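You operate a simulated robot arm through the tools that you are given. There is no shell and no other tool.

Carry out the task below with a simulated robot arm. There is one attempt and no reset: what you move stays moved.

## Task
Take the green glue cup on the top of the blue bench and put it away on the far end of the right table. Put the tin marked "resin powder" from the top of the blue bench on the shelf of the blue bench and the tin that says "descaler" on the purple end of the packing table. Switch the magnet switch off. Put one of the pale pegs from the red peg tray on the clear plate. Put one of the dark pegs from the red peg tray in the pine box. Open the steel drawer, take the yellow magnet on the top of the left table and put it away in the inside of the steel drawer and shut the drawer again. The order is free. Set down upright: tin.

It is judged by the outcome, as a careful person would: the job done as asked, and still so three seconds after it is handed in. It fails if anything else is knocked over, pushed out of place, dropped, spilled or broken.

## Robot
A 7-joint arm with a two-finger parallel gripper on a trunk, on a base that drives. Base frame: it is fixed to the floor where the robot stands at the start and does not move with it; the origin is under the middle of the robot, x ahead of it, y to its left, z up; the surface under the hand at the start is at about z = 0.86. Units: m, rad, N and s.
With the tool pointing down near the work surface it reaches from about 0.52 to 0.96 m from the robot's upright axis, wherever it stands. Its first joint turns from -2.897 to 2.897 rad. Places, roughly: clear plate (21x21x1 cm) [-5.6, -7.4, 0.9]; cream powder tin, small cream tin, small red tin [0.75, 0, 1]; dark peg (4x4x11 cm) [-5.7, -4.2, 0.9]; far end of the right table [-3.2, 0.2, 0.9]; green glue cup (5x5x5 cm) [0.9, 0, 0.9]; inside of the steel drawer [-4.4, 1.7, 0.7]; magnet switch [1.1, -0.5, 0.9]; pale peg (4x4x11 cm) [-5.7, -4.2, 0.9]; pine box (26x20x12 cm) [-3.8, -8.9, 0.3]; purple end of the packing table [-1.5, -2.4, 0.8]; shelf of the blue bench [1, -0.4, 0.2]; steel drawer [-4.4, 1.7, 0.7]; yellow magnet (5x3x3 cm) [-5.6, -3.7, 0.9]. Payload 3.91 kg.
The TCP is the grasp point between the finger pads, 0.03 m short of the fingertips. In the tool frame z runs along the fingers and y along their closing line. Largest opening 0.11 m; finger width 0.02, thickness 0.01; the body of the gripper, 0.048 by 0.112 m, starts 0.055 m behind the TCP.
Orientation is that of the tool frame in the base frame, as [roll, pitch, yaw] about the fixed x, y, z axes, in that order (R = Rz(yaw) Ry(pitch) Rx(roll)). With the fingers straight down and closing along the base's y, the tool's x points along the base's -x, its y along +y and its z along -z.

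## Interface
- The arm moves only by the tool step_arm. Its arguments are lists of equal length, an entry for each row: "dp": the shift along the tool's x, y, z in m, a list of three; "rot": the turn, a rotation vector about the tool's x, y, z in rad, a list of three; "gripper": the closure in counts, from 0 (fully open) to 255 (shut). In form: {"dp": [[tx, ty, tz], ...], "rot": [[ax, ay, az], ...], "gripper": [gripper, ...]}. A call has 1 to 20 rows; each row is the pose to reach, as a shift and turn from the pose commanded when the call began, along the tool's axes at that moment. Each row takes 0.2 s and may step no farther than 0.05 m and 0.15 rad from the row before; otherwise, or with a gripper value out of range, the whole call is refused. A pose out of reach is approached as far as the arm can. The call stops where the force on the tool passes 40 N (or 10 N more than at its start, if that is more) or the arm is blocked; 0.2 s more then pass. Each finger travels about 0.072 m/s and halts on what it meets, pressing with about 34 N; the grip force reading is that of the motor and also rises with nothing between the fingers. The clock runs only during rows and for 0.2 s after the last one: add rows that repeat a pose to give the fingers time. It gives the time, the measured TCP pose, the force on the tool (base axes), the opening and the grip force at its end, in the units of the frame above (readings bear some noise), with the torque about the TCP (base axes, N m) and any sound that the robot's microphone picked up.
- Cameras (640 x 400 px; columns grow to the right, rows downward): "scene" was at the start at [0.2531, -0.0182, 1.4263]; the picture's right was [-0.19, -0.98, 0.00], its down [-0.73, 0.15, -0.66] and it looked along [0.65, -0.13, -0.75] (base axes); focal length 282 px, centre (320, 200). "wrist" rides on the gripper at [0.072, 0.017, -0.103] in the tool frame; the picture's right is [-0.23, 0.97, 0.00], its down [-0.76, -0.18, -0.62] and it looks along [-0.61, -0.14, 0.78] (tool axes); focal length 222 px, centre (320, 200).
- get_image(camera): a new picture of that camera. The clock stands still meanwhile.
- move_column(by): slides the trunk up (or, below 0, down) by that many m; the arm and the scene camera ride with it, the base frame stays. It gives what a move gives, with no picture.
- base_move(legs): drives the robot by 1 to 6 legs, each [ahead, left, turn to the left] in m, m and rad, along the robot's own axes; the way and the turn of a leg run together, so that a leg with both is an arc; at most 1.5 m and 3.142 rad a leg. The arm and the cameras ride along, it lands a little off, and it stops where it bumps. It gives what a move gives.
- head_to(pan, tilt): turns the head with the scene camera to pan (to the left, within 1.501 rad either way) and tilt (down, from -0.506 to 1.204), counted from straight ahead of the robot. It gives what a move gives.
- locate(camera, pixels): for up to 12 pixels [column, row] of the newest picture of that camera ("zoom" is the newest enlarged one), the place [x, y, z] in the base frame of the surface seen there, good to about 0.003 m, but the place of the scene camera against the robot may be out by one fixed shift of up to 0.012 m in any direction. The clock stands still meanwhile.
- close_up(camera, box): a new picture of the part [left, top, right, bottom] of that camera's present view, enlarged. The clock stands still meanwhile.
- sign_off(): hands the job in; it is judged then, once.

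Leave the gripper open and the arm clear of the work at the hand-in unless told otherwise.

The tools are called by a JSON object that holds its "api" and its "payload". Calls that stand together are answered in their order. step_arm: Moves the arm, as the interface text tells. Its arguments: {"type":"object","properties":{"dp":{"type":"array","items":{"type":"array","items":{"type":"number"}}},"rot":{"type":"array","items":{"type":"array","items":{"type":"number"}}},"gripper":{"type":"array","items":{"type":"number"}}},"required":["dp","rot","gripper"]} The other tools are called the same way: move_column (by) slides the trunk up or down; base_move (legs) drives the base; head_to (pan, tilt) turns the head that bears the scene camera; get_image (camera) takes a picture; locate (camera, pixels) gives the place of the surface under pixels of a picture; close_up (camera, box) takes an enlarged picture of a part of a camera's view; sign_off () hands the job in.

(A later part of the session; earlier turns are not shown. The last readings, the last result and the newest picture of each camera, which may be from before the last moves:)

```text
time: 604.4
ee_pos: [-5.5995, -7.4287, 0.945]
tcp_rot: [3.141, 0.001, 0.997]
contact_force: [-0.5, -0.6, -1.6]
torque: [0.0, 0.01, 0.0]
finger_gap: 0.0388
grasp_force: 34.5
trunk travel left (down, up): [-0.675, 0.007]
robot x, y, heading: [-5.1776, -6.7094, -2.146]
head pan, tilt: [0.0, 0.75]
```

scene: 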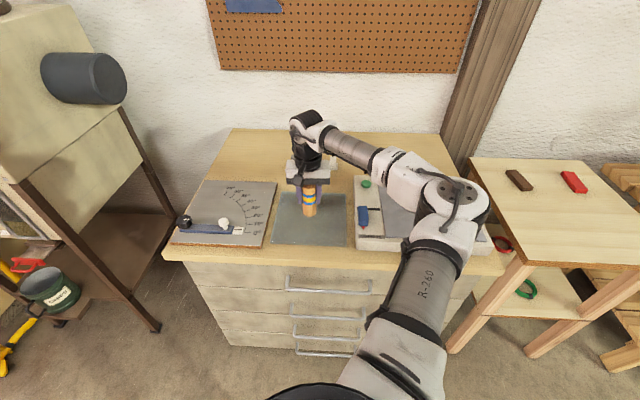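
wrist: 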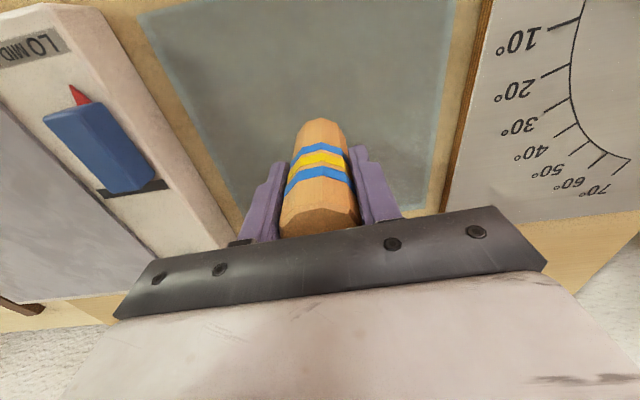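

No contact yet; I continue in 2 mm steps.

{"api": "step_arm", "payload": {"dp": [[0, 0, 0.002], [0, 0, 0.004], [0, 0, 0.005], [0, 0, 0.005]], "rot": [[0, 0, 0], [0, 0, 0], [0, 0, 0], [0, 0, 0]], "gripper": [255, 255, 255, 255]}}

{"api": "close_up", "payload": {"camera": "scene", "box": [265, 160, 355, 250]}}

```text
time: 605.4
ee_pos: [-5.5997, -7.4286, 0.9435]
tcp_rot: [3.141, 0.006, 0.994]
contact_force: [-2.3, -2.5, 26.8]
torque: [-0.17, 0.15, 0.03]
finger_gap: 0.0389
grasp_force: 34.1
trunk travel left (down, up): [-0.675, 0.007]
robot x, y, heading: [-5.1787, -6.7161, -2.146]
head pan, tilt: [0.0, 0.75]
```

```text
4.44 times, centred on (310, 205) of scene
```

zoom: 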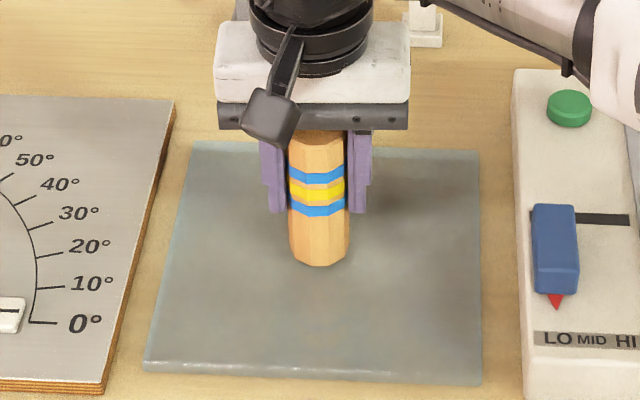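

Contact (27 N). I ease up 3 mm, then open the fingers.

{"api": "step_arm", "payload": {"dp": [[0, 0, -0.003], [0, 0, -0.003], [0, 0, -0.003], [0, 0, -0.003], [0, 0, -0.003], [0, 0, -0.003]], "rot": [[0, 0, 0], [0, 0, 0], [0, 0, 0], [0, 0, 0], [0, 0, 0], [0, 0, 0]], "gripper": [255, 255, 150, 80, 80, 80]}}

{"api": "get_image", "payload": {"camera": "wrist"}}

```text
time: 606.8
ee_pos: [-5.6011, -7.4282, 0.9435]
tcp_rot: [3.141, 0.001, 0.995]
contact_force: [0.6, 0.0, 0.7]
torque: [0.03, 0.0, 0.0]
finger_gap: 0.0758
grasp_force: 0.0
trunk travel left (down, up): [-0.675, 0.007]
robot x, y, heading: [-5.1763, -6.711, -2.143]
head pan, tilt: [0.0, 0.75]
```

```text
taken
```

wrist: 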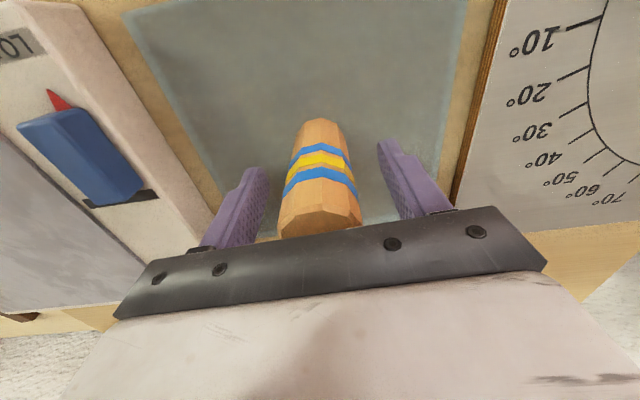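

The peg stands free. I rise straight up and look.

{"api": "step_arm", "payload": {"dp": [[0, 0, -0.02], [0, 0, -0.06], [0, 0, -0.1], [0, 0, -0.14], [0, 0, -0.18], [0, 0, -0.22], [0, 0, -0.25], [0, 0, -0.25]], "rot": [[0, 0, 0], [0, 0, 0], [0, 0, 0], [0, 0, 0], [0, 0, 0], [0, 0, 0], [0, 0, 0], [0, 0, 0]], "gripper": [80, 80, 80, 80, 80, 80, 80, 80]}}

{"api": "get_image", "payload": {"camera": "scene"}}

```text
time: 608.6
ee_pos: [-5.5998, -7.4282, 1.1938]
tcp_rot: [3.138, 0.001, 0.998]
contact_force: [-0.3, 0.6, -0.3]
torque: [0.03, 0.01, 0.02]
finger_gap: 0.0754
grasp_force: 0.0
trunk travel left (down, up): [-0.675, 0.007]
robot x, y, heading: [-5.172, -6.7132, -2.143]
head pan, tilt: [0.0, 0.75]
```

```text
taken
```

scene: 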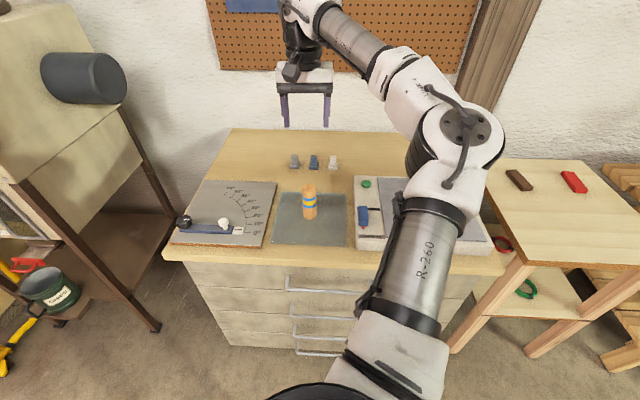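

The pale peg stands on the clear plate. While here I look left for the pine box near (−3.8, −8.9).

{"api": "head_to", "payload": {"pan": 1.1, "tilt": 0.4}}

{"api": "get_image", "payload": {"camera": "scene"}}

```text
time: 610.0
ee_pos: [-5.6004, -7.4265, 1.1937]
tcp_rot: [-3.14, 0.0, 0.996]
contact_force: [0.7, -0.2, -0.3]
torque: [0.01, 0.0, 0.01]
finger_gap: 0.0756
grasp_force: 0.0
trunk travel left (down, up): [-0.675, 0.007]
robot x, y, heading: [-5.1785, -6.7166, -2.141]
head pan, tilt: [1.1, 0.4]
```

```text
taken
```

scene: 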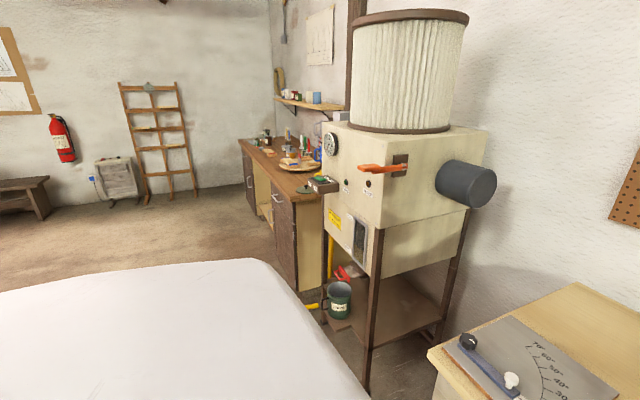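

There's a brown bench with an open compartment at about (262,195). I locate points there.

{"api": "locate", "payload": {"camera": "scene", "pixels": [[262, 190], [265, 215], [270, 150], [255, 175], [285, 200], [245, 160], [250, 210], [300, 250]]}}

{"api": "close_up", "payload": {"camera": "scene", "box": [220, 120, 350, 260]}}

```text
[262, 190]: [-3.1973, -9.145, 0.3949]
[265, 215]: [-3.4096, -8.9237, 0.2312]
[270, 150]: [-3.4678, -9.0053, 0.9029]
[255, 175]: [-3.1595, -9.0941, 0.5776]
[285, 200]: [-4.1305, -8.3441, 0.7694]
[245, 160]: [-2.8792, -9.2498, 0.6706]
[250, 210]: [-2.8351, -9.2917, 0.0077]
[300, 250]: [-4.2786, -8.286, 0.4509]
```

```text
2.86 times, centred on (285, 190) of scene
```

zoom: 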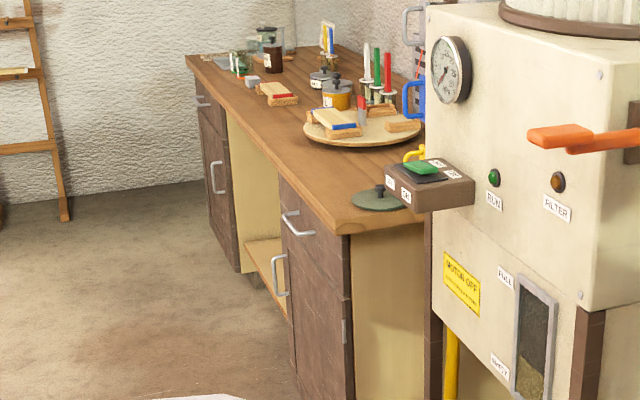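

The pine box must be in the knee-hole of that brown bench, on the low shelf. First I fetch the dark peg: I retrace my way to the left table.

{"api": "base_move", "payload": {"legs": [[-0.34, -0.19, 0], [-0.6, -0.3, 0], [-1.0, 0, 0], [0, 0, -0.79], [0, 0, -0.8]]}}

{"api": "head_to", "payload": {"pan": 0.0, "tilt": 0.7}}

{"api": "get_image", "payload": {"camera": "scene"}}

```text
time: 624.7
ee_pos: [-5.2295, -4.3836, 1.195]
tcp_rot: [3.139, 0.0, -0.613]
contact_force: [0.2, 0.2, 0.2]
torque: [0.02, -0.01, 0.04]
finger_gap: 0.0757
grasp_force: 0.0
trunk travel left (down, up): [-0.675, 0.007]
robot x, y, heading: [-4.5355, -4.8359, 2.528]
head pan, tilt: [1.1, 0.4]
```

```text
time: 626.1
ee_pos: [-5.2309, -4.3842, 1.1937]
tcp_rot: [-3.141, -0.001, -0.614]
contact_force: [0.5, 0.1, 1.0]
torque: [0.0, 0.01, 0.03]
finger_gap: 0.0754
grasp_force: 0.0
trunk travel left (down, up): [-0.675, 0.007]
robot x, y, heading: [-4.5365, -4.8364, 2.532]
head pan, tilt: [0.0, 0.7]
```

```text
taken
```

scene: 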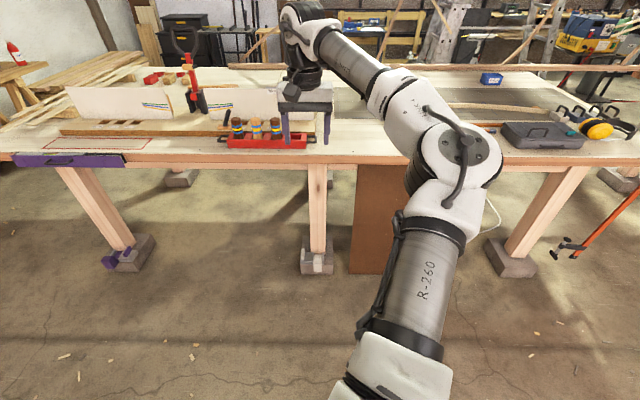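

I drive 0.5 m ahead to the tray again.

{"api": "base_move", "payload": {"legs": [[0.48, 0.0, 0]]}}

{"api": "get_image", "payload": {"camera": "wrist"}}

{"api": "get_image", "payload": {"camera": "scene"}}

```text
time: 628.9
ee_pos: [-5.6149, -4.1081, 1.1945]
tcp_rot: [3.141, -0.001, -0.618]
contact_force: [0.4, -0.5, -0.1]
torque: [-0.08, 0.0, 0.0]
finger_gap: 0.0756
grasp_force: 0.0
trunk travel left (down, up): [-0.675, 0.007]
robot x, y, heading: [-4.9193, -4.565, 2.527]
head pan, tilt: [0.0, 0.7]
```

```text
taken
```

wrist: 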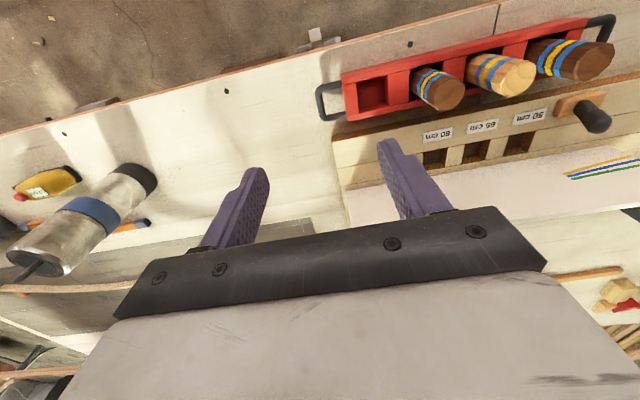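

```text
taken
```

scene: 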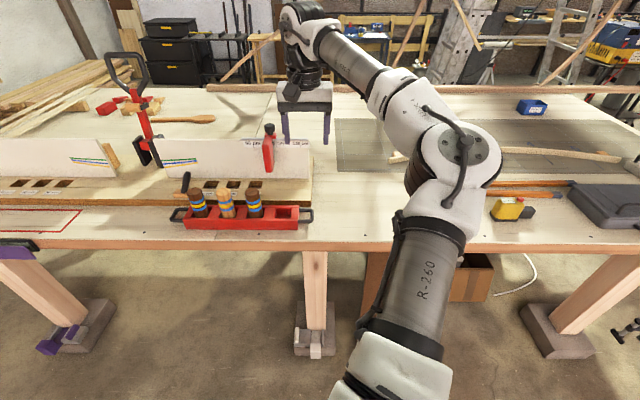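

I zoom on the dark peg's top (wrist about (445,95)).

{"api": "close_up", "payload": {"camera": "wrist", "box": [405, 60, 475, 120]}}

```text
6.67 times, centred on (440, 90) of wrist
```

zoom: 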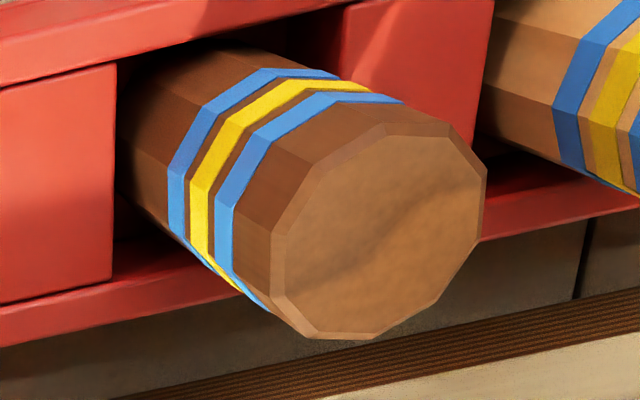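

{"api": "locate", "payload": {"camera": "zoom", "pixels": [[380, 235], [280, 250], [480, 195], [400, 145], [370, 328], [295, 200], [465, 265], [310, 320]]}}

```text
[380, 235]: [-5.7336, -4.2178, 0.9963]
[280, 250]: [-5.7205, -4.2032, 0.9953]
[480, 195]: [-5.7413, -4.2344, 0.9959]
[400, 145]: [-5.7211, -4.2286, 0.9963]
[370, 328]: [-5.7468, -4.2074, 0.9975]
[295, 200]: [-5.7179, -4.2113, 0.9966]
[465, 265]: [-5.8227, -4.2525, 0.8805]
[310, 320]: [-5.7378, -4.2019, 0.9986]
```

Dark peg axis (−5.732, −4.218), top 0.997. I move above it with a 6.6 cm opening.

{"api": "step_arm", "payload": {"dp": [[-0.0064, 0.0315, 0], [-0.0127, 0.063, 0], [-0.0191, 0.0944, 0], [-0.0254, 0.1259, 0], [-0.0318, 0.1574, 0], [-0.0318, 0.1574, 0.05], [-0.0318, 0.1574, 0.1], [-0.0318, 0.1574, 0.1]], "rot": [[0, 0, 0], [0, 0, 0], [0, 0, 0], [0, 0, 0], [0, 0, 0], [0, 0, 0], [0, 0, 0], [0, 0, 0]], "gripper": [102, 102, 102, 102, 102, 102, 102, 102]}}

{"api": "get_image", "payload": {"camera": "wrist"}}

```text
time: 630.7
ee_pos: [-5.7295, -4.2179, 1.0944]
tcp_rot: [3.141, -0.001, -0.617]
contact_force: [-0.2, 0.0, -0.2]
torque: [0.0, 0.03, 0.0]
finger_gap: 0.0661
grasp_force: 0.2
trunk travel left (down, up): [-0.675, 0.007]
robot x, y, heading: [-4.9199, -4.5636, 2.529]
head pan, tilt: [0.0, 0.7]
```

```text
taken
```

wrist: 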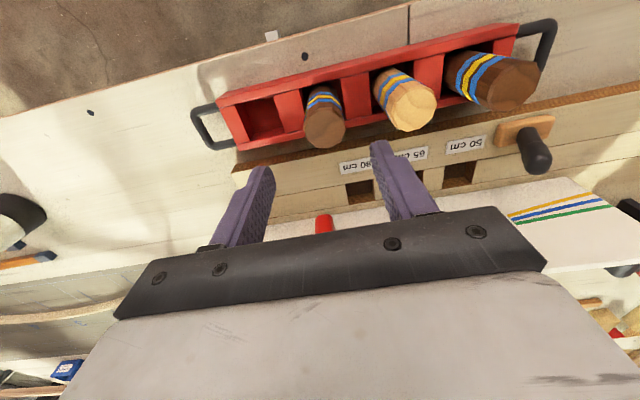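

{"api": "locate", "payload": {"camera": "wrist", "pixels": [[325, 130], [308, 130], [343, 125], [323, 115], [326, 146]]}}

```text
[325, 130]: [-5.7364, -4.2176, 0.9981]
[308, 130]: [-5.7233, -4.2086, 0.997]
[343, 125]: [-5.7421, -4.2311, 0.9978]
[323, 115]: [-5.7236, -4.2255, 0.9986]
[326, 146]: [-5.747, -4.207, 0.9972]
```

I correct 4 mm and descend to z = 0.963, then grip and lift.

{"api": "step_arm", "payload": {"dp": [[-0.0037, 0.0026, 0.03], [-0.0037, 0.0026, 0.06], [-0.0037, 0.0026, 0.09], [-0.0037, 0.0026, 0.115], [-0.0037, 0.0026, 0.131], [-0.0037, 0.0026, 0.131]], "rot": [[0, 0, 0], [0, 0, 0], [0, 0, 0], [0, 0, 0], [0, 0, 0], [0, 0, 0]], "gripper": [102, 102, 102, 102, 102, 102]}}

{"api": "get_image", "payload": {"camera": "wrist"}}

```text
time: 632.1
ee_pos: [-5.7364, -4.2201, 0.9639]
tcp_rot: [3.139, 0.0, -0.618]
contact_force: [0.4, -0.1, -0.6]
torque: [-0.01, 0.02, -0.01]
finger_gap: 0.0657
grasp_force: 0.1
trunk travel left (down, up): [-0.675, 0.007]
robot x, y, heading: [-4.9197, -4.5659, 2.526]
head pan, tilt: [0.0, 0.7]
```

```text
taken
```

wrist: 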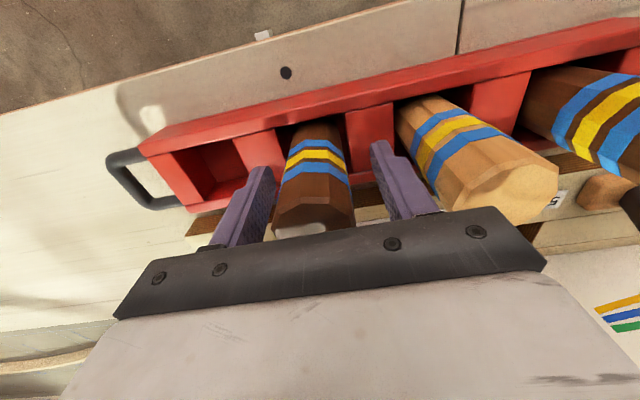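

{"api": "step_arm", "payload": {"dp": [[0, 0, 0], [0, 0, 0], [0, 0, 0], [0, 0, 0]], "rot": [[0, 0, 0], [0, 0, 0], [0, 0, 0], [0, 0, 0]], "gripper": [255, 255, 255, 255]}}

{"api": "step_arm", "payload": {"dp": [[0, 0, -0.02], [0, 0, -0.05], [0, 0, -0.09], [0, 0, -0.13], [0, 0, -0.17], [0, 0, -0.21], [0, 0, -0.23], [0, 0, -0.23]], "rot": [[0, 0, 0], [0, 0, 0], [0, 0, 0], [0, 0, 0], [0, 0, 0], [0, 0, 0], [0, 0, 0], [0, 0, 0]], "gripper": [255, 255, 255, 255, 255, 255, 255, 255]}}

{"api": "get_image", "payload": {"camera": "wrist"}}

{"api": "get_image", "payload": {"camera": "scene"}}

```text
time: 633.1
ee_pos: [-5.7366, -4.219, 0.9648]
tcp_rot: [3.141, 0.0, -0.618]
contact_force: [-0.1, -0.1, 0.1]
torque: [0.01, -0.01, -0.02]
finger_gap: 0.039
grasp_force: 33.9
trunk travel left (down, up): [-0.675, 0.007]
robot x, y, heading: [-4.9188, -4.5676, 2.525]
head pan, tilt: [0.0, 0.7]
```

```text
time: 634.9
ee_pos: [-5.7369, -4.2185, 1.1934]
tcp_rot: [-3.141, -0.001, -0.618]
contact_force: [1.5, 0.0, -1.3]
torque: [0.0, -0.01, -0.04]
finger_gap: 0.0389
grasp_force: 34.2
trunk travel left (down, up): [-0.675, 0.007]
robot x, y, heading: [-4.9204, -4.5636, 2.525]
head pan, tilt: [0.0, 0.7]
```

```text
taken
```

wrist: 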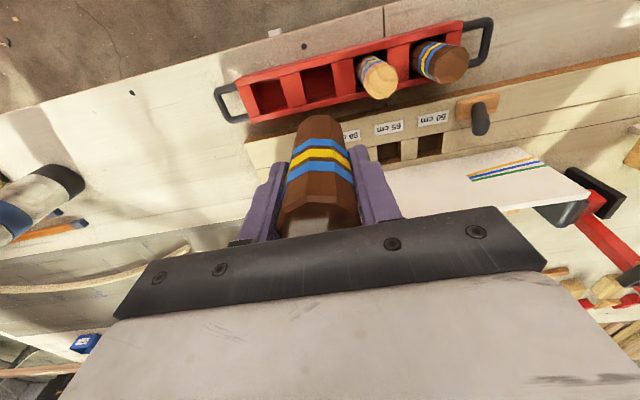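

```text
taken
```

scene: 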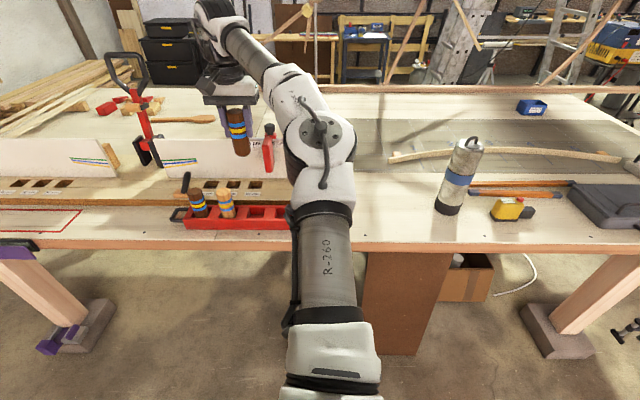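

The dark peg is held; flask and tray are in order. I back off, turn left and drive toward the brown bench, keeping well away from the walls.

{"api": "base_move", "payload": {"legs": [[-0.5, 0, 0], [0, 0, 0.79], [0, 0, 0.8], [1.1, 0, 0]]}}

{"api": "head_to", "payload": {"pan": 1.0, "tilt": 0.4}}

{"api": "get_image", "payload": {"camera": "scene"}}

```text
time: 647.3
ee_pos: [-5.4971, -6.5627, 1.1929]
tcp_rot: [3.141, 0.0, 0.945]
contact_force: [-0.7, 0.0, -1.5]
torque: [0.02, 0.01, 0.0]
finger_gap: 0.0392
grasp_force: 33.9
trunk travel left (down, up): [-0.675, 0.007]
robot x, y, heading: [-5.1428, -5.7508, -2.198]
head pan, tilt: [0.0, 0.7]
```

```text
time: 648.6
ee_pos: [-5.4961, -6.5631, 1.1937]
tcp_rot: [-3.14, 0.001, 0.943]
contact_force: [-0.5, -1.0, -0.5]
torque: [-0.05, -0.01, 0.0]
finger_gap: 0.039
grasp_force: 34.2
trunk travel left (down, up): [-0.675, 0.007]
robot x, y, heading: [-5.1445, -5.7472, -2.196]
head pan, tilt: [1.0, 0.4]
```

```text
taken
```

scene: 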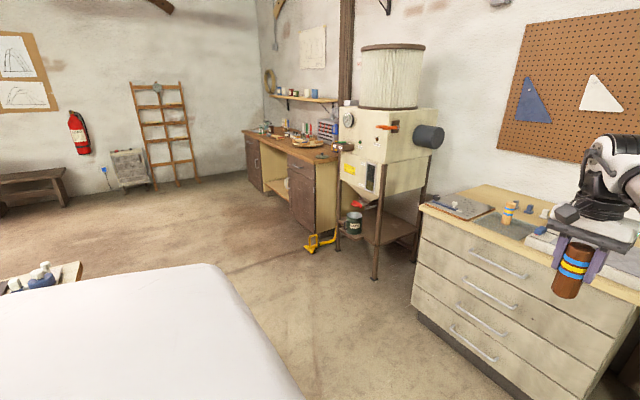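

The floor to the bench is free. I locate the small table's corner, the opening and the machine.

{"api": "locate", "payload": {"camera": "scene", "pixels": [[78, 265], [50, 275], [280, 185], [275, 195], [300, 155], [265, 170], [318, 240], [350, 245], [373, 275], [240, 180], [290, 215], [308, 225]]}}

{"api": "close_up", "payload": {"camera": "scene", "box": [225, 110, 355, 260]}}

```text
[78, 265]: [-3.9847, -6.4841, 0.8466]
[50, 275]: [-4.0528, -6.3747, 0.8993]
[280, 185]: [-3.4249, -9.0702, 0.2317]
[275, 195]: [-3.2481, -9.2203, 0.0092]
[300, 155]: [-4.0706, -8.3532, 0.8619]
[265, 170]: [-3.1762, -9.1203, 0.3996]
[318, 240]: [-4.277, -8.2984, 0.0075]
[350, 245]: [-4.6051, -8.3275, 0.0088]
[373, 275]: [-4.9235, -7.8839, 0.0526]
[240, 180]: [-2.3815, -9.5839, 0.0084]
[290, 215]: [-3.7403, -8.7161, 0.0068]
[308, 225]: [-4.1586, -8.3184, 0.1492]
```

```text
2.67 times, centred on (290, 185) of scene
```

zoom: 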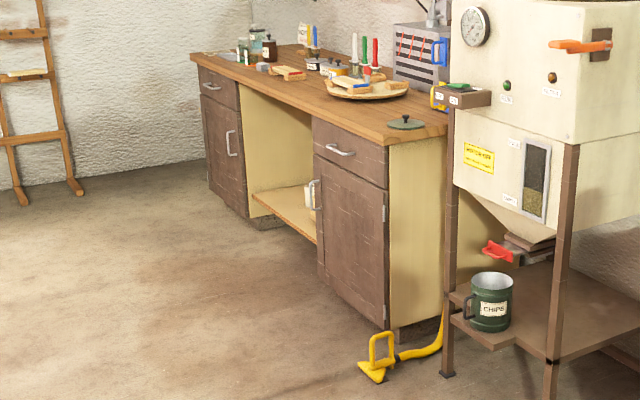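

The small table's far corner is at v = −7.6, so I go further ahead before strafing. I retract the arm, drive 0.5 m ahead, then strafe left 2.7 m.

{"api": "step_arm", "payload": {"dp": [[0.036, -0.027, 0], [0.072, -0.054, 0], [0.107, -0.081, 0], [0.143, -0.108, 0], [0.179, -0.136, 0], [0.215, -0.163, 0], [0.25, -0.19, 0], [0.25, -0.19, 0]], "rot": [[0, 0, 0], [0, 0, 0], [0, 0, 0], [0, 0, 0], [0, 0, 0], [0, 0, 0], [0, 0, 0], [0, 0, 0]], "gripper": [255, 255, 255, 255, 255, 255, 255, 255]}}

{"api": "base_move", "payload": {"legs": [[0.48, 0, 0.017], [0, 1.35, 0], [0, 1.35, 0]]}}

{"api": "head_to", "payload": {"pan": 0.15, "tilt": 0.6}}

{"api": "get_image", "payload": {"camera": "scene"}}

```text
time: 650.4
ee_pos: [-5.5024, -6.2503, 1.1952]
tcp_rot: [-3.141, 0.0, 0.944]
contact_force: [-0.2, 0.1, -1.6]
torque: [0.0, 0.01, -0.05]
finger_gap: 0.0389
grasp_force: 33.9
trunk travel left (down, up): [-0.675, 0.007]
robot x, y, heading: [-5.1457, -5.7516, -2.194]
head pan, tilt: [1.0, 0.4]
```

```text
time: 674.0
ee_pos: [-3.5831, -8.2425, 1.1934]
tcp_rot: [-3.141, 0.0, 0.935]
contact_force: [-0.6, 0.8, -0.4]
torque: [-0.04, 0.02, 0.06]
finger_gap: 0.0392
grasp_force: 34.5
trunk travel left (down, up): [-0.675, 0.007]
robot x, y, heading: [-3.2228, -7.7446, -2.201]
head pan, tilt: [1.0, 0.4]
```

```text
time: 675.1
ee_pos: [-3.5825, -8.2428, 1.1941]
tcp_rot: [3.141, 0.0, 0.937]
contact_force: [0.1, -0.5, -1.3]
torque: [0.01, -0.03, 0.03]
finger_gap: 0.0386
grasp_force: 33.7
trunk travel left (down, up): [-0.675, 0.007]
robot x, y, heading: [-3.2194, -7.7461, -2.196]
head pan, tilt: [0.15, 0.6]
```

```text
taken
```

scene: 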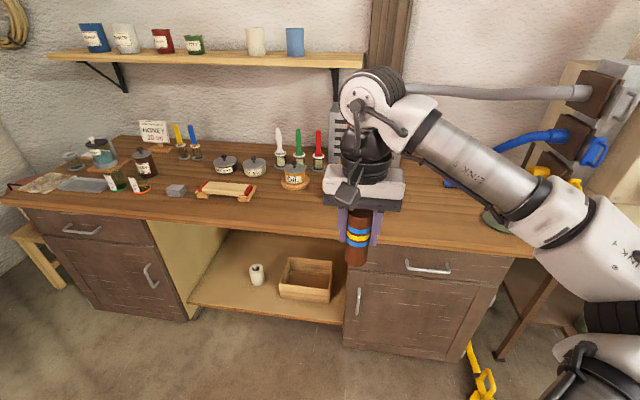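

I see the pine box on the low shelf at (306,280), next to a pale cup at (257,273). I zoom and locate its corners and the opening.

{"api": "close_up", "payload": {"camera": "scene", "box": [170, 200, 370, 340]}}

{"api": "locate", "payload": {"camera": "scene", "pixels": [[282, 280], [328, 290], [290, 260], [330, 264], [300, 278], [280, 297], [325, 303], [257, 268], [345, 315], [190, 300], [345, 250], [230, 235]]}}

```text
2.86 times, centred on (270, 270) of scene
```

zoom: 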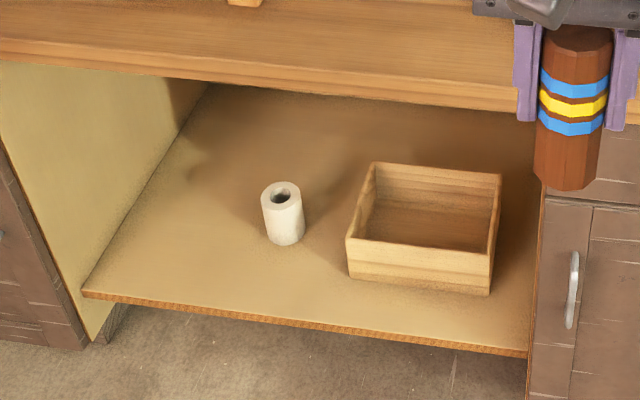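

```text
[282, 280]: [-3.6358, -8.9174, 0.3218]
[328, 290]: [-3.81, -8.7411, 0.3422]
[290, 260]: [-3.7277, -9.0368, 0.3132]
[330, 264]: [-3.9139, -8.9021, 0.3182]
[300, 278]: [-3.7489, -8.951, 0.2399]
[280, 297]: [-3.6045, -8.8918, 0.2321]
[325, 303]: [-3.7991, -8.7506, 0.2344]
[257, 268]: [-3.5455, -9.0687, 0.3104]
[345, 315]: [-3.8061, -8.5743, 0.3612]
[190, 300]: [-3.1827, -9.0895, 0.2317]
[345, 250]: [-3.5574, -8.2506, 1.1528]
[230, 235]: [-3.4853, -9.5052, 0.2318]
```

Box centre is about (−3.768, −8.895), shelf z 0.224, box rim ≈ 0.337; the right cabinet's edge is at u = 1.77, close to the box. I'll lower the trunk and arm here in free air first: trunk −0.35.

{"api": "move_column", "payload": {"by": -0.35}}

{"api": "step_arm", "payload": {"dp": [[-0.02, 0, 0.03], [-0.04, 0, 0.06], [-0.06, 0, 0.09], [-0.08, 0, 0.12], [-0.1, 0, 0.15], [-0.12, 0, 0.18], [-0.14, 0, 0.21], [-0.14, 0, 0.24], [-0.14, 0, 0.24]], "rot": [[0, 0, 0], [0, 0, 0], [0, 0, 0], [0, 0, 0], [0, 0, 0], [0, 0, 0], [0, 0, 0], [0, 0, 0], [0, 0, 0]], "gripper": [255, 255, 255, 255, 255, 255, 255, 255, 255]}}

{"api": "get_image", "payload": {"camera": "scene"}}

```text
time: 678.5
ee_pos: [-3.5826, -8.2418, 0.8453]
tcp_rot: [-3.14, 0.0, 0.939]
contact_force: [-0.7, -0.4, -1.3]
torque: [0.01, 0.03, -0.01]
finger_gap: 0.0393
grasp_force: 34.3
trunk travel left (down, up): [-0.325, 0.357]
robot x, y, heading: [-3.2265, -7.7459, -2.202]
head pan, tilt: [0.15, 0.6]
```

```text
time: 680.5
ee_pos: [-3.665, -8.3562, 0.6036]
tcp_rot: [-3.14, 0.003, 0.937]
contact_force: [0.0, 0.0, -1.6]
torque: [0.01, -0.02, 0.01]
finger_gap: 0.0388
grasp_force: 33.5
trunk travel left (down, up): [-0.325, 0.357]
robot x, y, heading: [-3.2244, -7.7453, -2.199]
head pan, tilt: [0.15, 0.6]
```

```text
taken
```

scene: 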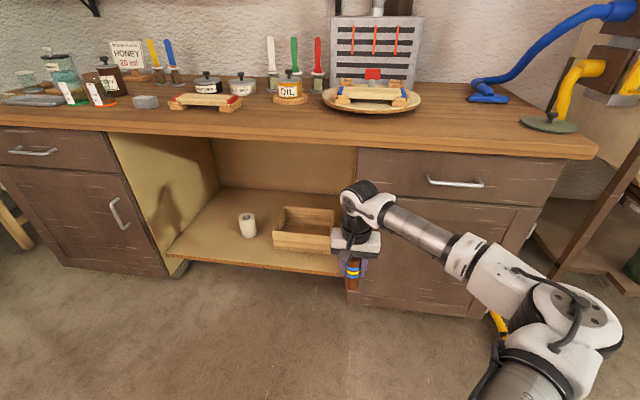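

Works. I lower another 0.2 m in free air and look at the arm's shape.

{"api": "step_arm", "payload": {"dp": [[0, 0, 0.03], [0, 0, 0.06], [0, 0, 0.09], [0, 0, 0.12], [0, 0, 0.15], [0, 0, 0.18], [0, 0, 0.2], [0, 0, 0.2]], "rot": [[0, 0, 0], [0, 0, 0], [0, 0, 0], [0, 0, 0], [0, 0, 0], [0, 0, 0], [0, 0, 0], [0, 0, 0]], "gripper": [255, 255, 255, 255, 255, 255, 255, 255]}}

{"api": "get_image", "payload": {"camera": "scene"}}

```text
time: 682.3
ee_pos: [-3.6661, -8.355, 0.4028]
tcp_rot: [-3.141, -0.001, 0.937]
contact_force: [0.5, 0.9, -1.0]
torque: [0.0, 0.02, -0.02]
finger_gap: 0.039
grasp_force: 34.4
trunk travel left (down, up): [-0.325, 0.357]
robot x, y, heading: [-3.2274, -7.7451, -2.202]
head pan, tilt: [0.15, 0.6]
```

```text
taken
```

scene: 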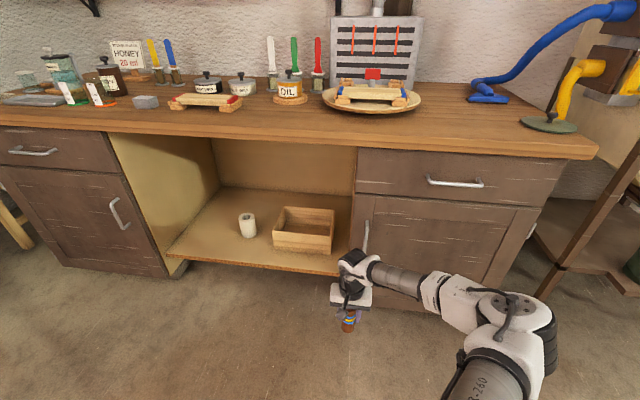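

I locate the forearm and elbow to plan the entry.

{"api": "locate", "payload": {"camera": "scene", "pixels": [[360, 265], [390, 275], [430, 290], [470, 305], [510, 305], [500, 370], [470, 390], [350, 300]]}}

```text
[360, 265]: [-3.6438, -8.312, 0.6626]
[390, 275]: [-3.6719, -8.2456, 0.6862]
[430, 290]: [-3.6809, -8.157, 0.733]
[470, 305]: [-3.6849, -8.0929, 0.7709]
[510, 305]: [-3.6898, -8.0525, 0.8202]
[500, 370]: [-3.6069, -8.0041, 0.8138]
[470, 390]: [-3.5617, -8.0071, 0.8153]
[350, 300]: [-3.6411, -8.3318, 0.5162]
```

The elbow sticks out 42° to the right when folded; with more extension it stays nearly in line. I extend the arm to 0.835 ahead and 0.15 right at z = 0.46, and check the forearm again.

{"api": "step_arm", "payload": {"dp": [[-0.0168, -0.0306, -0.012], [-0.0336, -0.0612, -0.024], [-0.0504, -0.0918, -0.036], [-0.0672, -0.1224, -0.048], [-0.084, -0.153, -0.06], [-0.084, -0.153, -0.06]], "rot": [[0, 0, 0], [0, 0, 0], [0, 0, 0], [0, 0, 0], [0, 0, 0], [0, 0, 0]], "gripper": [255, 255, 255, 255, 255, 255]}}

{"api": "get_image", "payload": {"camera": "scene"}}

```text
time: 683.7
ee_pos: [-3.8381, -8.3331, 0.4628]
tcp_rot: [3.14, 0.001, 0.938]
contact_force: [0.2, 0.8, -1.8]
torque: [0.0, 0.0, 0.0]
finger_gap: 0.0391
grasp_force: 34.2
trunk travel left (down, up): [-0.325, 0.357]
robot x, y, heading: [-3.2207, -7.7479, -2.2]
head pan, tilt: [0.15, 0.6]
```

```text
taken
```

scene: 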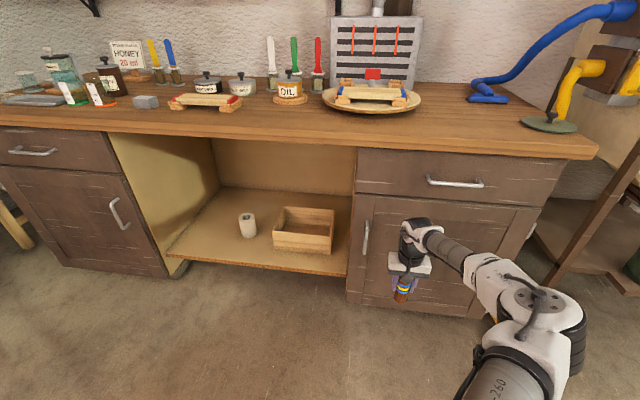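

{"api": "locate", "payload": {"camera": "scene", "pixels": [[420, 232], [445, 245], [480, 270], [510, 295], [540, 305], [545, 360], [510, 385], [275, 245], [333, 255], [292, 208], [333, 212], [305, 230]]}}

```text
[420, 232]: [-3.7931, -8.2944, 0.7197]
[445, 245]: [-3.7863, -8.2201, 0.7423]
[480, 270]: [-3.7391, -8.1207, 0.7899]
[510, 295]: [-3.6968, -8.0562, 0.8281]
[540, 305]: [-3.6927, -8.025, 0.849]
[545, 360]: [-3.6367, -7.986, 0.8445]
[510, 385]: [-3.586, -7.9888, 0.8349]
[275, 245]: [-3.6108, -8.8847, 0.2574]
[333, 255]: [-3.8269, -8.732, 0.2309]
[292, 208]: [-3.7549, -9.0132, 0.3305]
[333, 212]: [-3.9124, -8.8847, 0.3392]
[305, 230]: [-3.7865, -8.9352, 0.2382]
```

The forearm now points nearly straight out (13° right), but the elbow (top 0.85) would meet the bench top's edge. I lower the trunk 0.1 m while raising the hand 0.1 m and lean the hand 0.3 rad toward me, then check again.

{"api": "move_column", "payload": {"by": -0.1}}

{"api": "step_arm", "payload": {"dp": [[0, 0, -0.02], [0, 0, -0.04], [0, 0, -0.06], [0, 0, -0.08], [0, 0, -0.1], [0, 0, -0.1]], "rot": [[0, -0.06, 0], [0, -0.12, 0], [0, -0.18, 0], [0, -0.24, 0], [0, -0.3, 0], [0, -0.3, 0]], "gripper": [255, 255, 255, 255, 255, 255]}}

{"api": "get_image", "payload": {"camera": "scene"}}

```text
time: 685.1
ee_pos: [-3.8394, -8.3338, 0.363]
tcp_rot: [3.141, 0.001, 0.938]
contact_force: [-0.4, -0.2, -0.8]
torque: [0.01, -0.01, -0.03]
finger_gap: 0.0389
grasp_force: 33.9
trunk travel left (down, up): [-0.225, 0.457]
robot x, y, heading: [-3.2265, -7.7432, -2.202]
head pan, tilt: [0.15, 0.6]
```

```text
time: 686.5
ee_pos: [-3.84, -8.3337, 0.4638]
tcp_rot: [3.14, 0.299, 0.936]
contact_force: [0.8, 0.0, -0.7]
torque: [0.01, -0.01, 0.0]
finger_gap: 0.039
grasp_force: 33.8
trunk travel left (down, up): [-0.225, 0.457]
robot x, y, heading: [-3.2205, -7.743, -2.197]
head pan, tilt: [0.15, 0.6]
```

```text
taken
```

scene: 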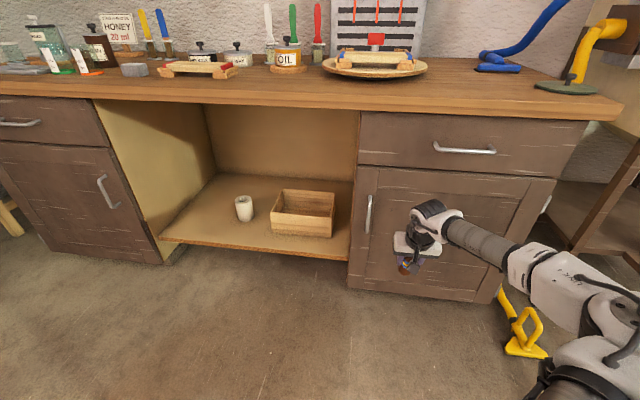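

{"api": "locate", "payload": {"camera": "scene", "pixels": [[435, 215], [470, 232], [500, 250], [540, 275], [590, 300], [600, 340], [620, 320], [272, 225], [331, 235], [285, 195], [333, 198], [305, 215]]}}

```text
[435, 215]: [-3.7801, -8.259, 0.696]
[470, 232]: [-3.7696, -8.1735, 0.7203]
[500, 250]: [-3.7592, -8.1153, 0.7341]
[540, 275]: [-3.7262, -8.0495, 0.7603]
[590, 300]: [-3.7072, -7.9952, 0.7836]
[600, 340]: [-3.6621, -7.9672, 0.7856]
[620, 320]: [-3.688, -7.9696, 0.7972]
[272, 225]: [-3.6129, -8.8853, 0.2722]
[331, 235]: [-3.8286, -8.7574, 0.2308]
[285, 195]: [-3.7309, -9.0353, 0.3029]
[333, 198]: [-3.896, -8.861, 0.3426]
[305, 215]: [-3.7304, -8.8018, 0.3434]
```

The elbow now stays 3 cm before and below the bench edge. I zoom on the box to get its corners precisely.

{"api": "close_up", "payload": {"camera": "scene", "box": [225, 175, 355, 255]}}

```text
4.92 times, centred on (290, 215) of scene
```

zoom: 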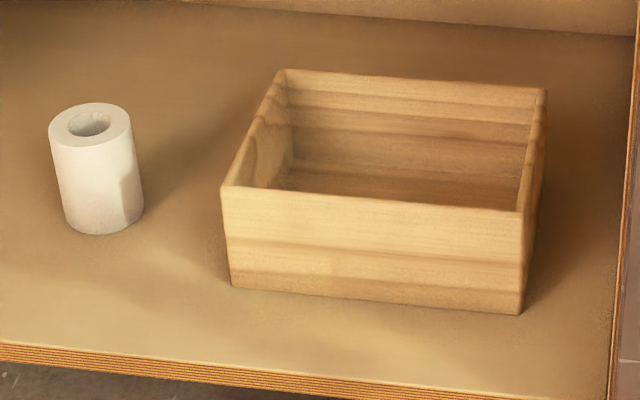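

{"api": "locate", "payload": {"camera": "zoom", "pixels": [[228, 190], [518, 214], [284, 74], [542, 92], [370, 202], [410, 82], [240, 280], [515, 305], [420, 190], [100, 110], [620, 330], [10, 345]]}}

```text
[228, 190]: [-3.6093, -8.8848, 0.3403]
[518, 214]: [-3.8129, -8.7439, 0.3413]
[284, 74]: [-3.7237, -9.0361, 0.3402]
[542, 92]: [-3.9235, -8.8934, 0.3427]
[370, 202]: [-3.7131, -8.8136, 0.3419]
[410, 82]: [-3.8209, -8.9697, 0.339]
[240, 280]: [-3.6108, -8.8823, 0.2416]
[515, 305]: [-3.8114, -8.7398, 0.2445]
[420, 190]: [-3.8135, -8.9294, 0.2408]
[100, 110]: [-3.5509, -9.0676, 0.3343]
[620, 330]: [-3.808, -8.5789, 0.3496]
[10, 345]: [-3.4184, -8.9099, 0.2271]
```

The box is 25 × 19 cm, aligned with the bench; its centre is (−3.763, −8.885), rim at 0.333, floor 0.233. I move left 0.385 m, then 0.2 m ahead, and check.

{"api": "base_move", "payload": {"legs": [[0, 0.385, 0], [0.2, 0, 0]]}}

{"api": "head_to", "payload": {"pan": -0.1, "tilt": 0.6}}

{"api": "get_image", "payload": {"camera": "scene"}}

{"api": "get_image", "payload": {"camera": "wrist"}}

```text
time: 691.2
ee_pos: [-3.648, -8.7204, 0.4644]
tcp_rot: [-3.14, 0.3, 0.937]
contact_force: [0.1, 0.0, -1.6]
torque: [0.02, -0.02, 0.04]
finger_gap: 0.0391
grasp_force: 34.3
trunk travel left (down, up): [-0.225, 0.457]
robot x, y, heading: [-3.0314, -8.1349, -2.202]
head pan, tilt: [0.15, 0.6]
```

```text
time: 692.0
ee_pos: [-3.6482, -8.7216, 0.4639]
tcp_rot: [3.141, 0.301, 0.935]
contact_force: [0.0, 0.4, -1.2]
torque: [-0.02, 0.01, 0.0]
finger_gap: 0.0389
grasp_force: 34.2
trunk travel left (down, up): [-0.225, 0.457]
robot x, y, heading: [-3.0294, -8.1349, -2.203]
head pan, tilt: [-0.099, 0.6]
```

```text
taken
```

scene: 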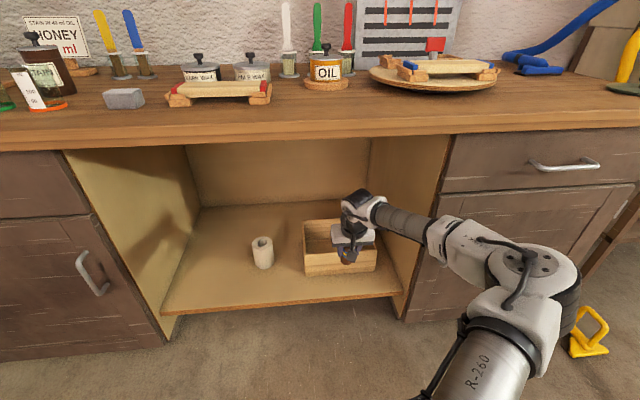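

```text
taken
```

wrist: 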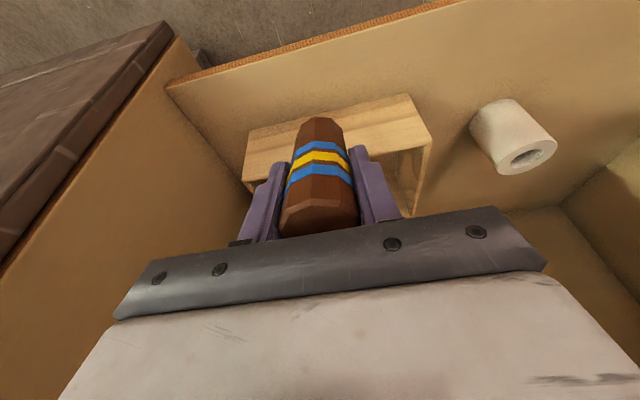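

The peg is in front of the box at the right height. I drive the last 18.5 cm in.

{"api": "base_move", "payload": {"legs": [[0.1, 0.003, 0]]}}

{"api": "get_image", "payload": {"camera": "scene"}}

{"api": "get_image", "payload": {"camera": "wrist"}}

```text
time: 693.1
ee_pos: [-3.7062, -8.804, 0.4639]
tcp_rot: [-3.142, 0.299, 0.936]
contact_force: [0.2, 0.2, -1.0]
torque: [-0.04, -0.01, 0.01]
finger_gap: 0.0391
grasp_force: 34.4
trunk travel left (down, up): [-0.225, 0.457]
robot x, y, heading: [-3.0871, -8.2128, -2.202]
head pan, tilt: [-0.099, 0.6]
```

```text
taken
```

scene: 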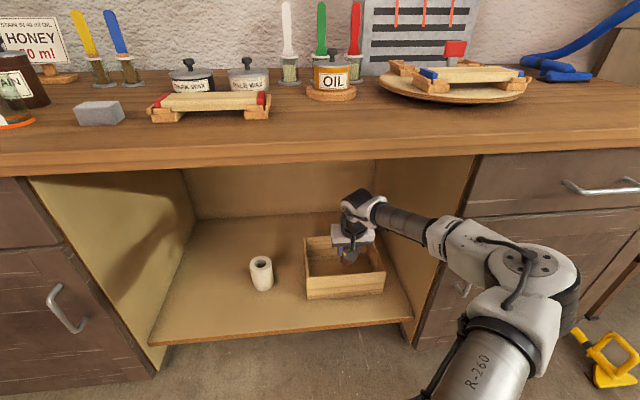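

```text
taken
```

wrist: 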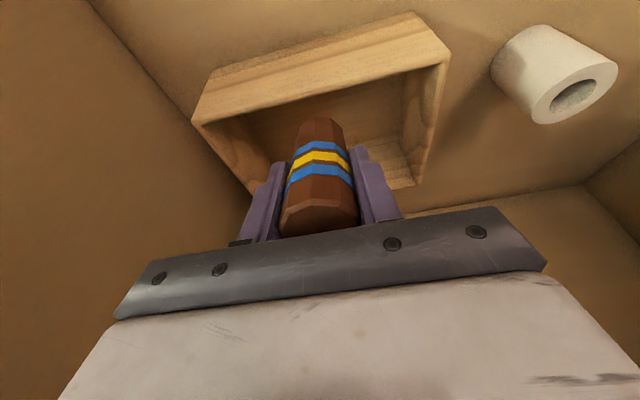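

The peg is over the box. I check the forearm's and elbow's distance to the right cabinet and bench edge.

{"api": "locate", "payload": {"camera": "scene", "pixels": [[400, 215], [435, 230], [460, 245], [500, 260], [530, 265], [560, 290], [440, 265], [425, 310], [460, 165], [550, 150], [475, 180]]}}

{"api": "locate", "payload": {"camera": "wrist", "pixels": [[200, 115], [420, 25], [440, 65], [350, 110], [260, 80], [400, 130], [415, 180]]}}

```text
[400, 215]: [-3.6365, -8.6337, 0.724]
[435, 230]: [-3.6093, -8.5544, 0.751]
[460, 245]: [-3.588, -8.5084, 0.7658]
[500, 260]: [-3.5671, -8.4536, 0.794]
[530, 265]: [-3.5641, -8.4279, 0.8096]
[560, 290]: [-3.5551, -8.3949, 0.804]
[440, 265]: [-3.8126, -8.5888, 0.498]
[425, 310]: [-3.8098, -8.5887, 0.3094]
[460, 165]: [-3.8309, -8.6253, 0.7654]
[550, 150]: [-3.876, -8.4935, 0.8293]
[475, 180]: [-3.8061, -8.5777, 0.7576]
```

```text
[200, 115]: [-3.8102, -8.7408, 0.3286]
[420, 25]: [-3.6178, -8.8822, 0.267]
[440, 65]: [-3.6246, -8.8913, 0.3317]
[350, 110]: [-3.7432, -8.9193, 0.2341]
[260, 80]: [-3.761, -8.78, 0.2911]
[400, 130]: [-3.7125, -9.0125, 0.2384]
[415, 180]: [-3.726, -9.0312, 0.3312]
```

Enough clearance everywhere. I drive the last 8.5 cm.

{"api": "base_move", "payload": {"legs": [[0.085, 0.002, 0]]}}

{"api": "get_image", "payload": {"camera": "wrist"}}

{"api": "get_image", "payload": {"camera": "scene"}}

```text
time: 694.2
ee_pos: [-3.752, -8.8708, 0.4638]
tcp_rot: [-3.141, 0.299, 0.936]
contact_force: [-0.2, -0.1, -1.1]
torque: [0.03, -0.03, 0.03]
finger_gap: 0.0388
grasp_force: 33.4
trunk travel left (down, up): [-0.225, 0.457]
robot x, y, heading: [-3.1335, -8.283, -2.203]
head pan, tilt: [-0.099, 0.6]
```

```text
taken
```

wrist: 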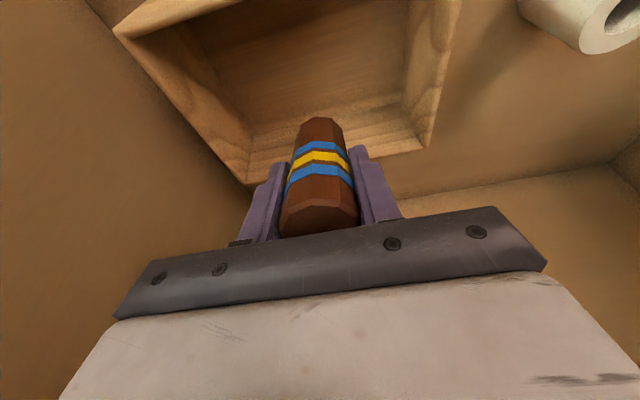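

```text
taken
```

scene: 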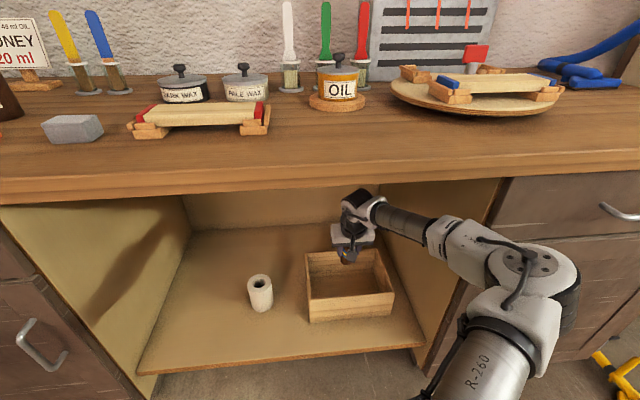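

The peg's lower end is over the box centre. I lower 8 cm with the trunk, then the rest with the arm.

{"api": "move_column", "payload": {"by": -0.08}}

{"api": "get_image", "payload": {"camera": "scene"}}

```text
time: 695.4
ee_pos: [-3.7518, -8.8708, 0.3834]
tcp_rot: [3.141, 0.301, 0.936]
contact_force: [-0.5, -1.2, -0.9]
torque: [0.03, -0.01, 0.05]
finger_gap: 0.0391
grasp_force: 34.1
trunk travel left (down, up): [-0.145, 0.537]
robot x, y, heading: [-3.1338, -8.2832, -2.202]
head pan, tilt: [-0.099, 0.6]
```

```text
taken
```

scene: 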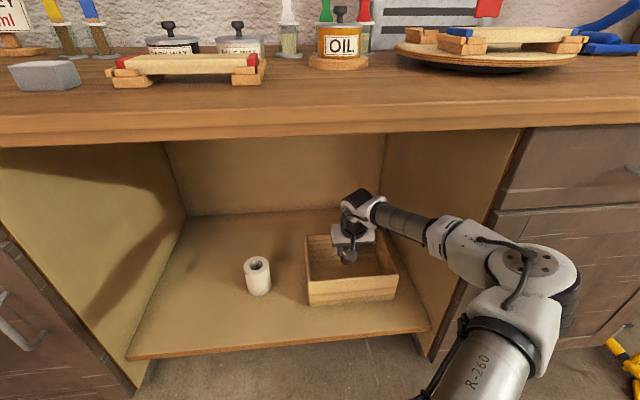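

Good. I lower 7 cm with the arm, gently at the end.

{"api": "step_arm", "payload": {"dp": [[0.0059, 0, 0.0191], [0.0118, 0, 0.0382], [0.0163, 0, 0.0525], [0.0192, 0, 0.0621], [0.0207, 0, 0.0669], [0.0207, 0, 0.0669]], "rot": [[0, 0, 0], [0, 0, 0], [0, 0, 0], [0, 0, 0], [0, 0, 0], [0, 0, 0]], "gripper": [255, 255, 255, 255, 255, 255]}}

{"api": "get_image", "payload": {"camera": "wrist"}}

{"api": "get_image", "payload": {"camera": "scene"}}

```text
time: 696.8
ee_pos: [-3.7522, -8.8717, 0.3148]
tcp_rot: [3.141, 0.299, 0.936]
contact_force: [0.5, 0.0, -1.8]
torque: [-0.01, -0.01, -0.01]
finger_gap: 0.0388
grasp_force: 33.9
trunk travel left (down, up): [-0.145, 0.537]
robot x, y, heading: [-3.1357, -8.2829, -2.201]
head pan, tilt: [-0.099, 0.6]
```

```text
taken
```

wrist: 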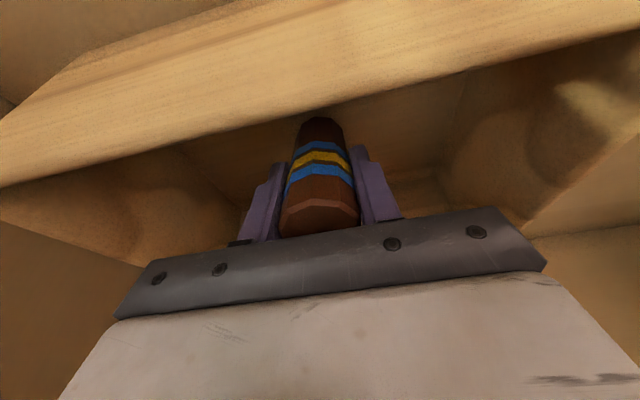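

```text
taken
```

scene: 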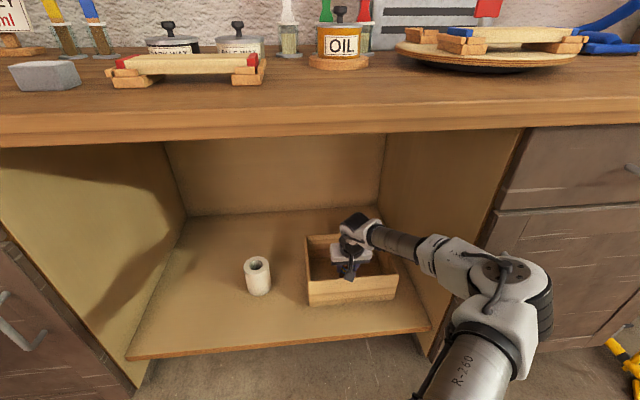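

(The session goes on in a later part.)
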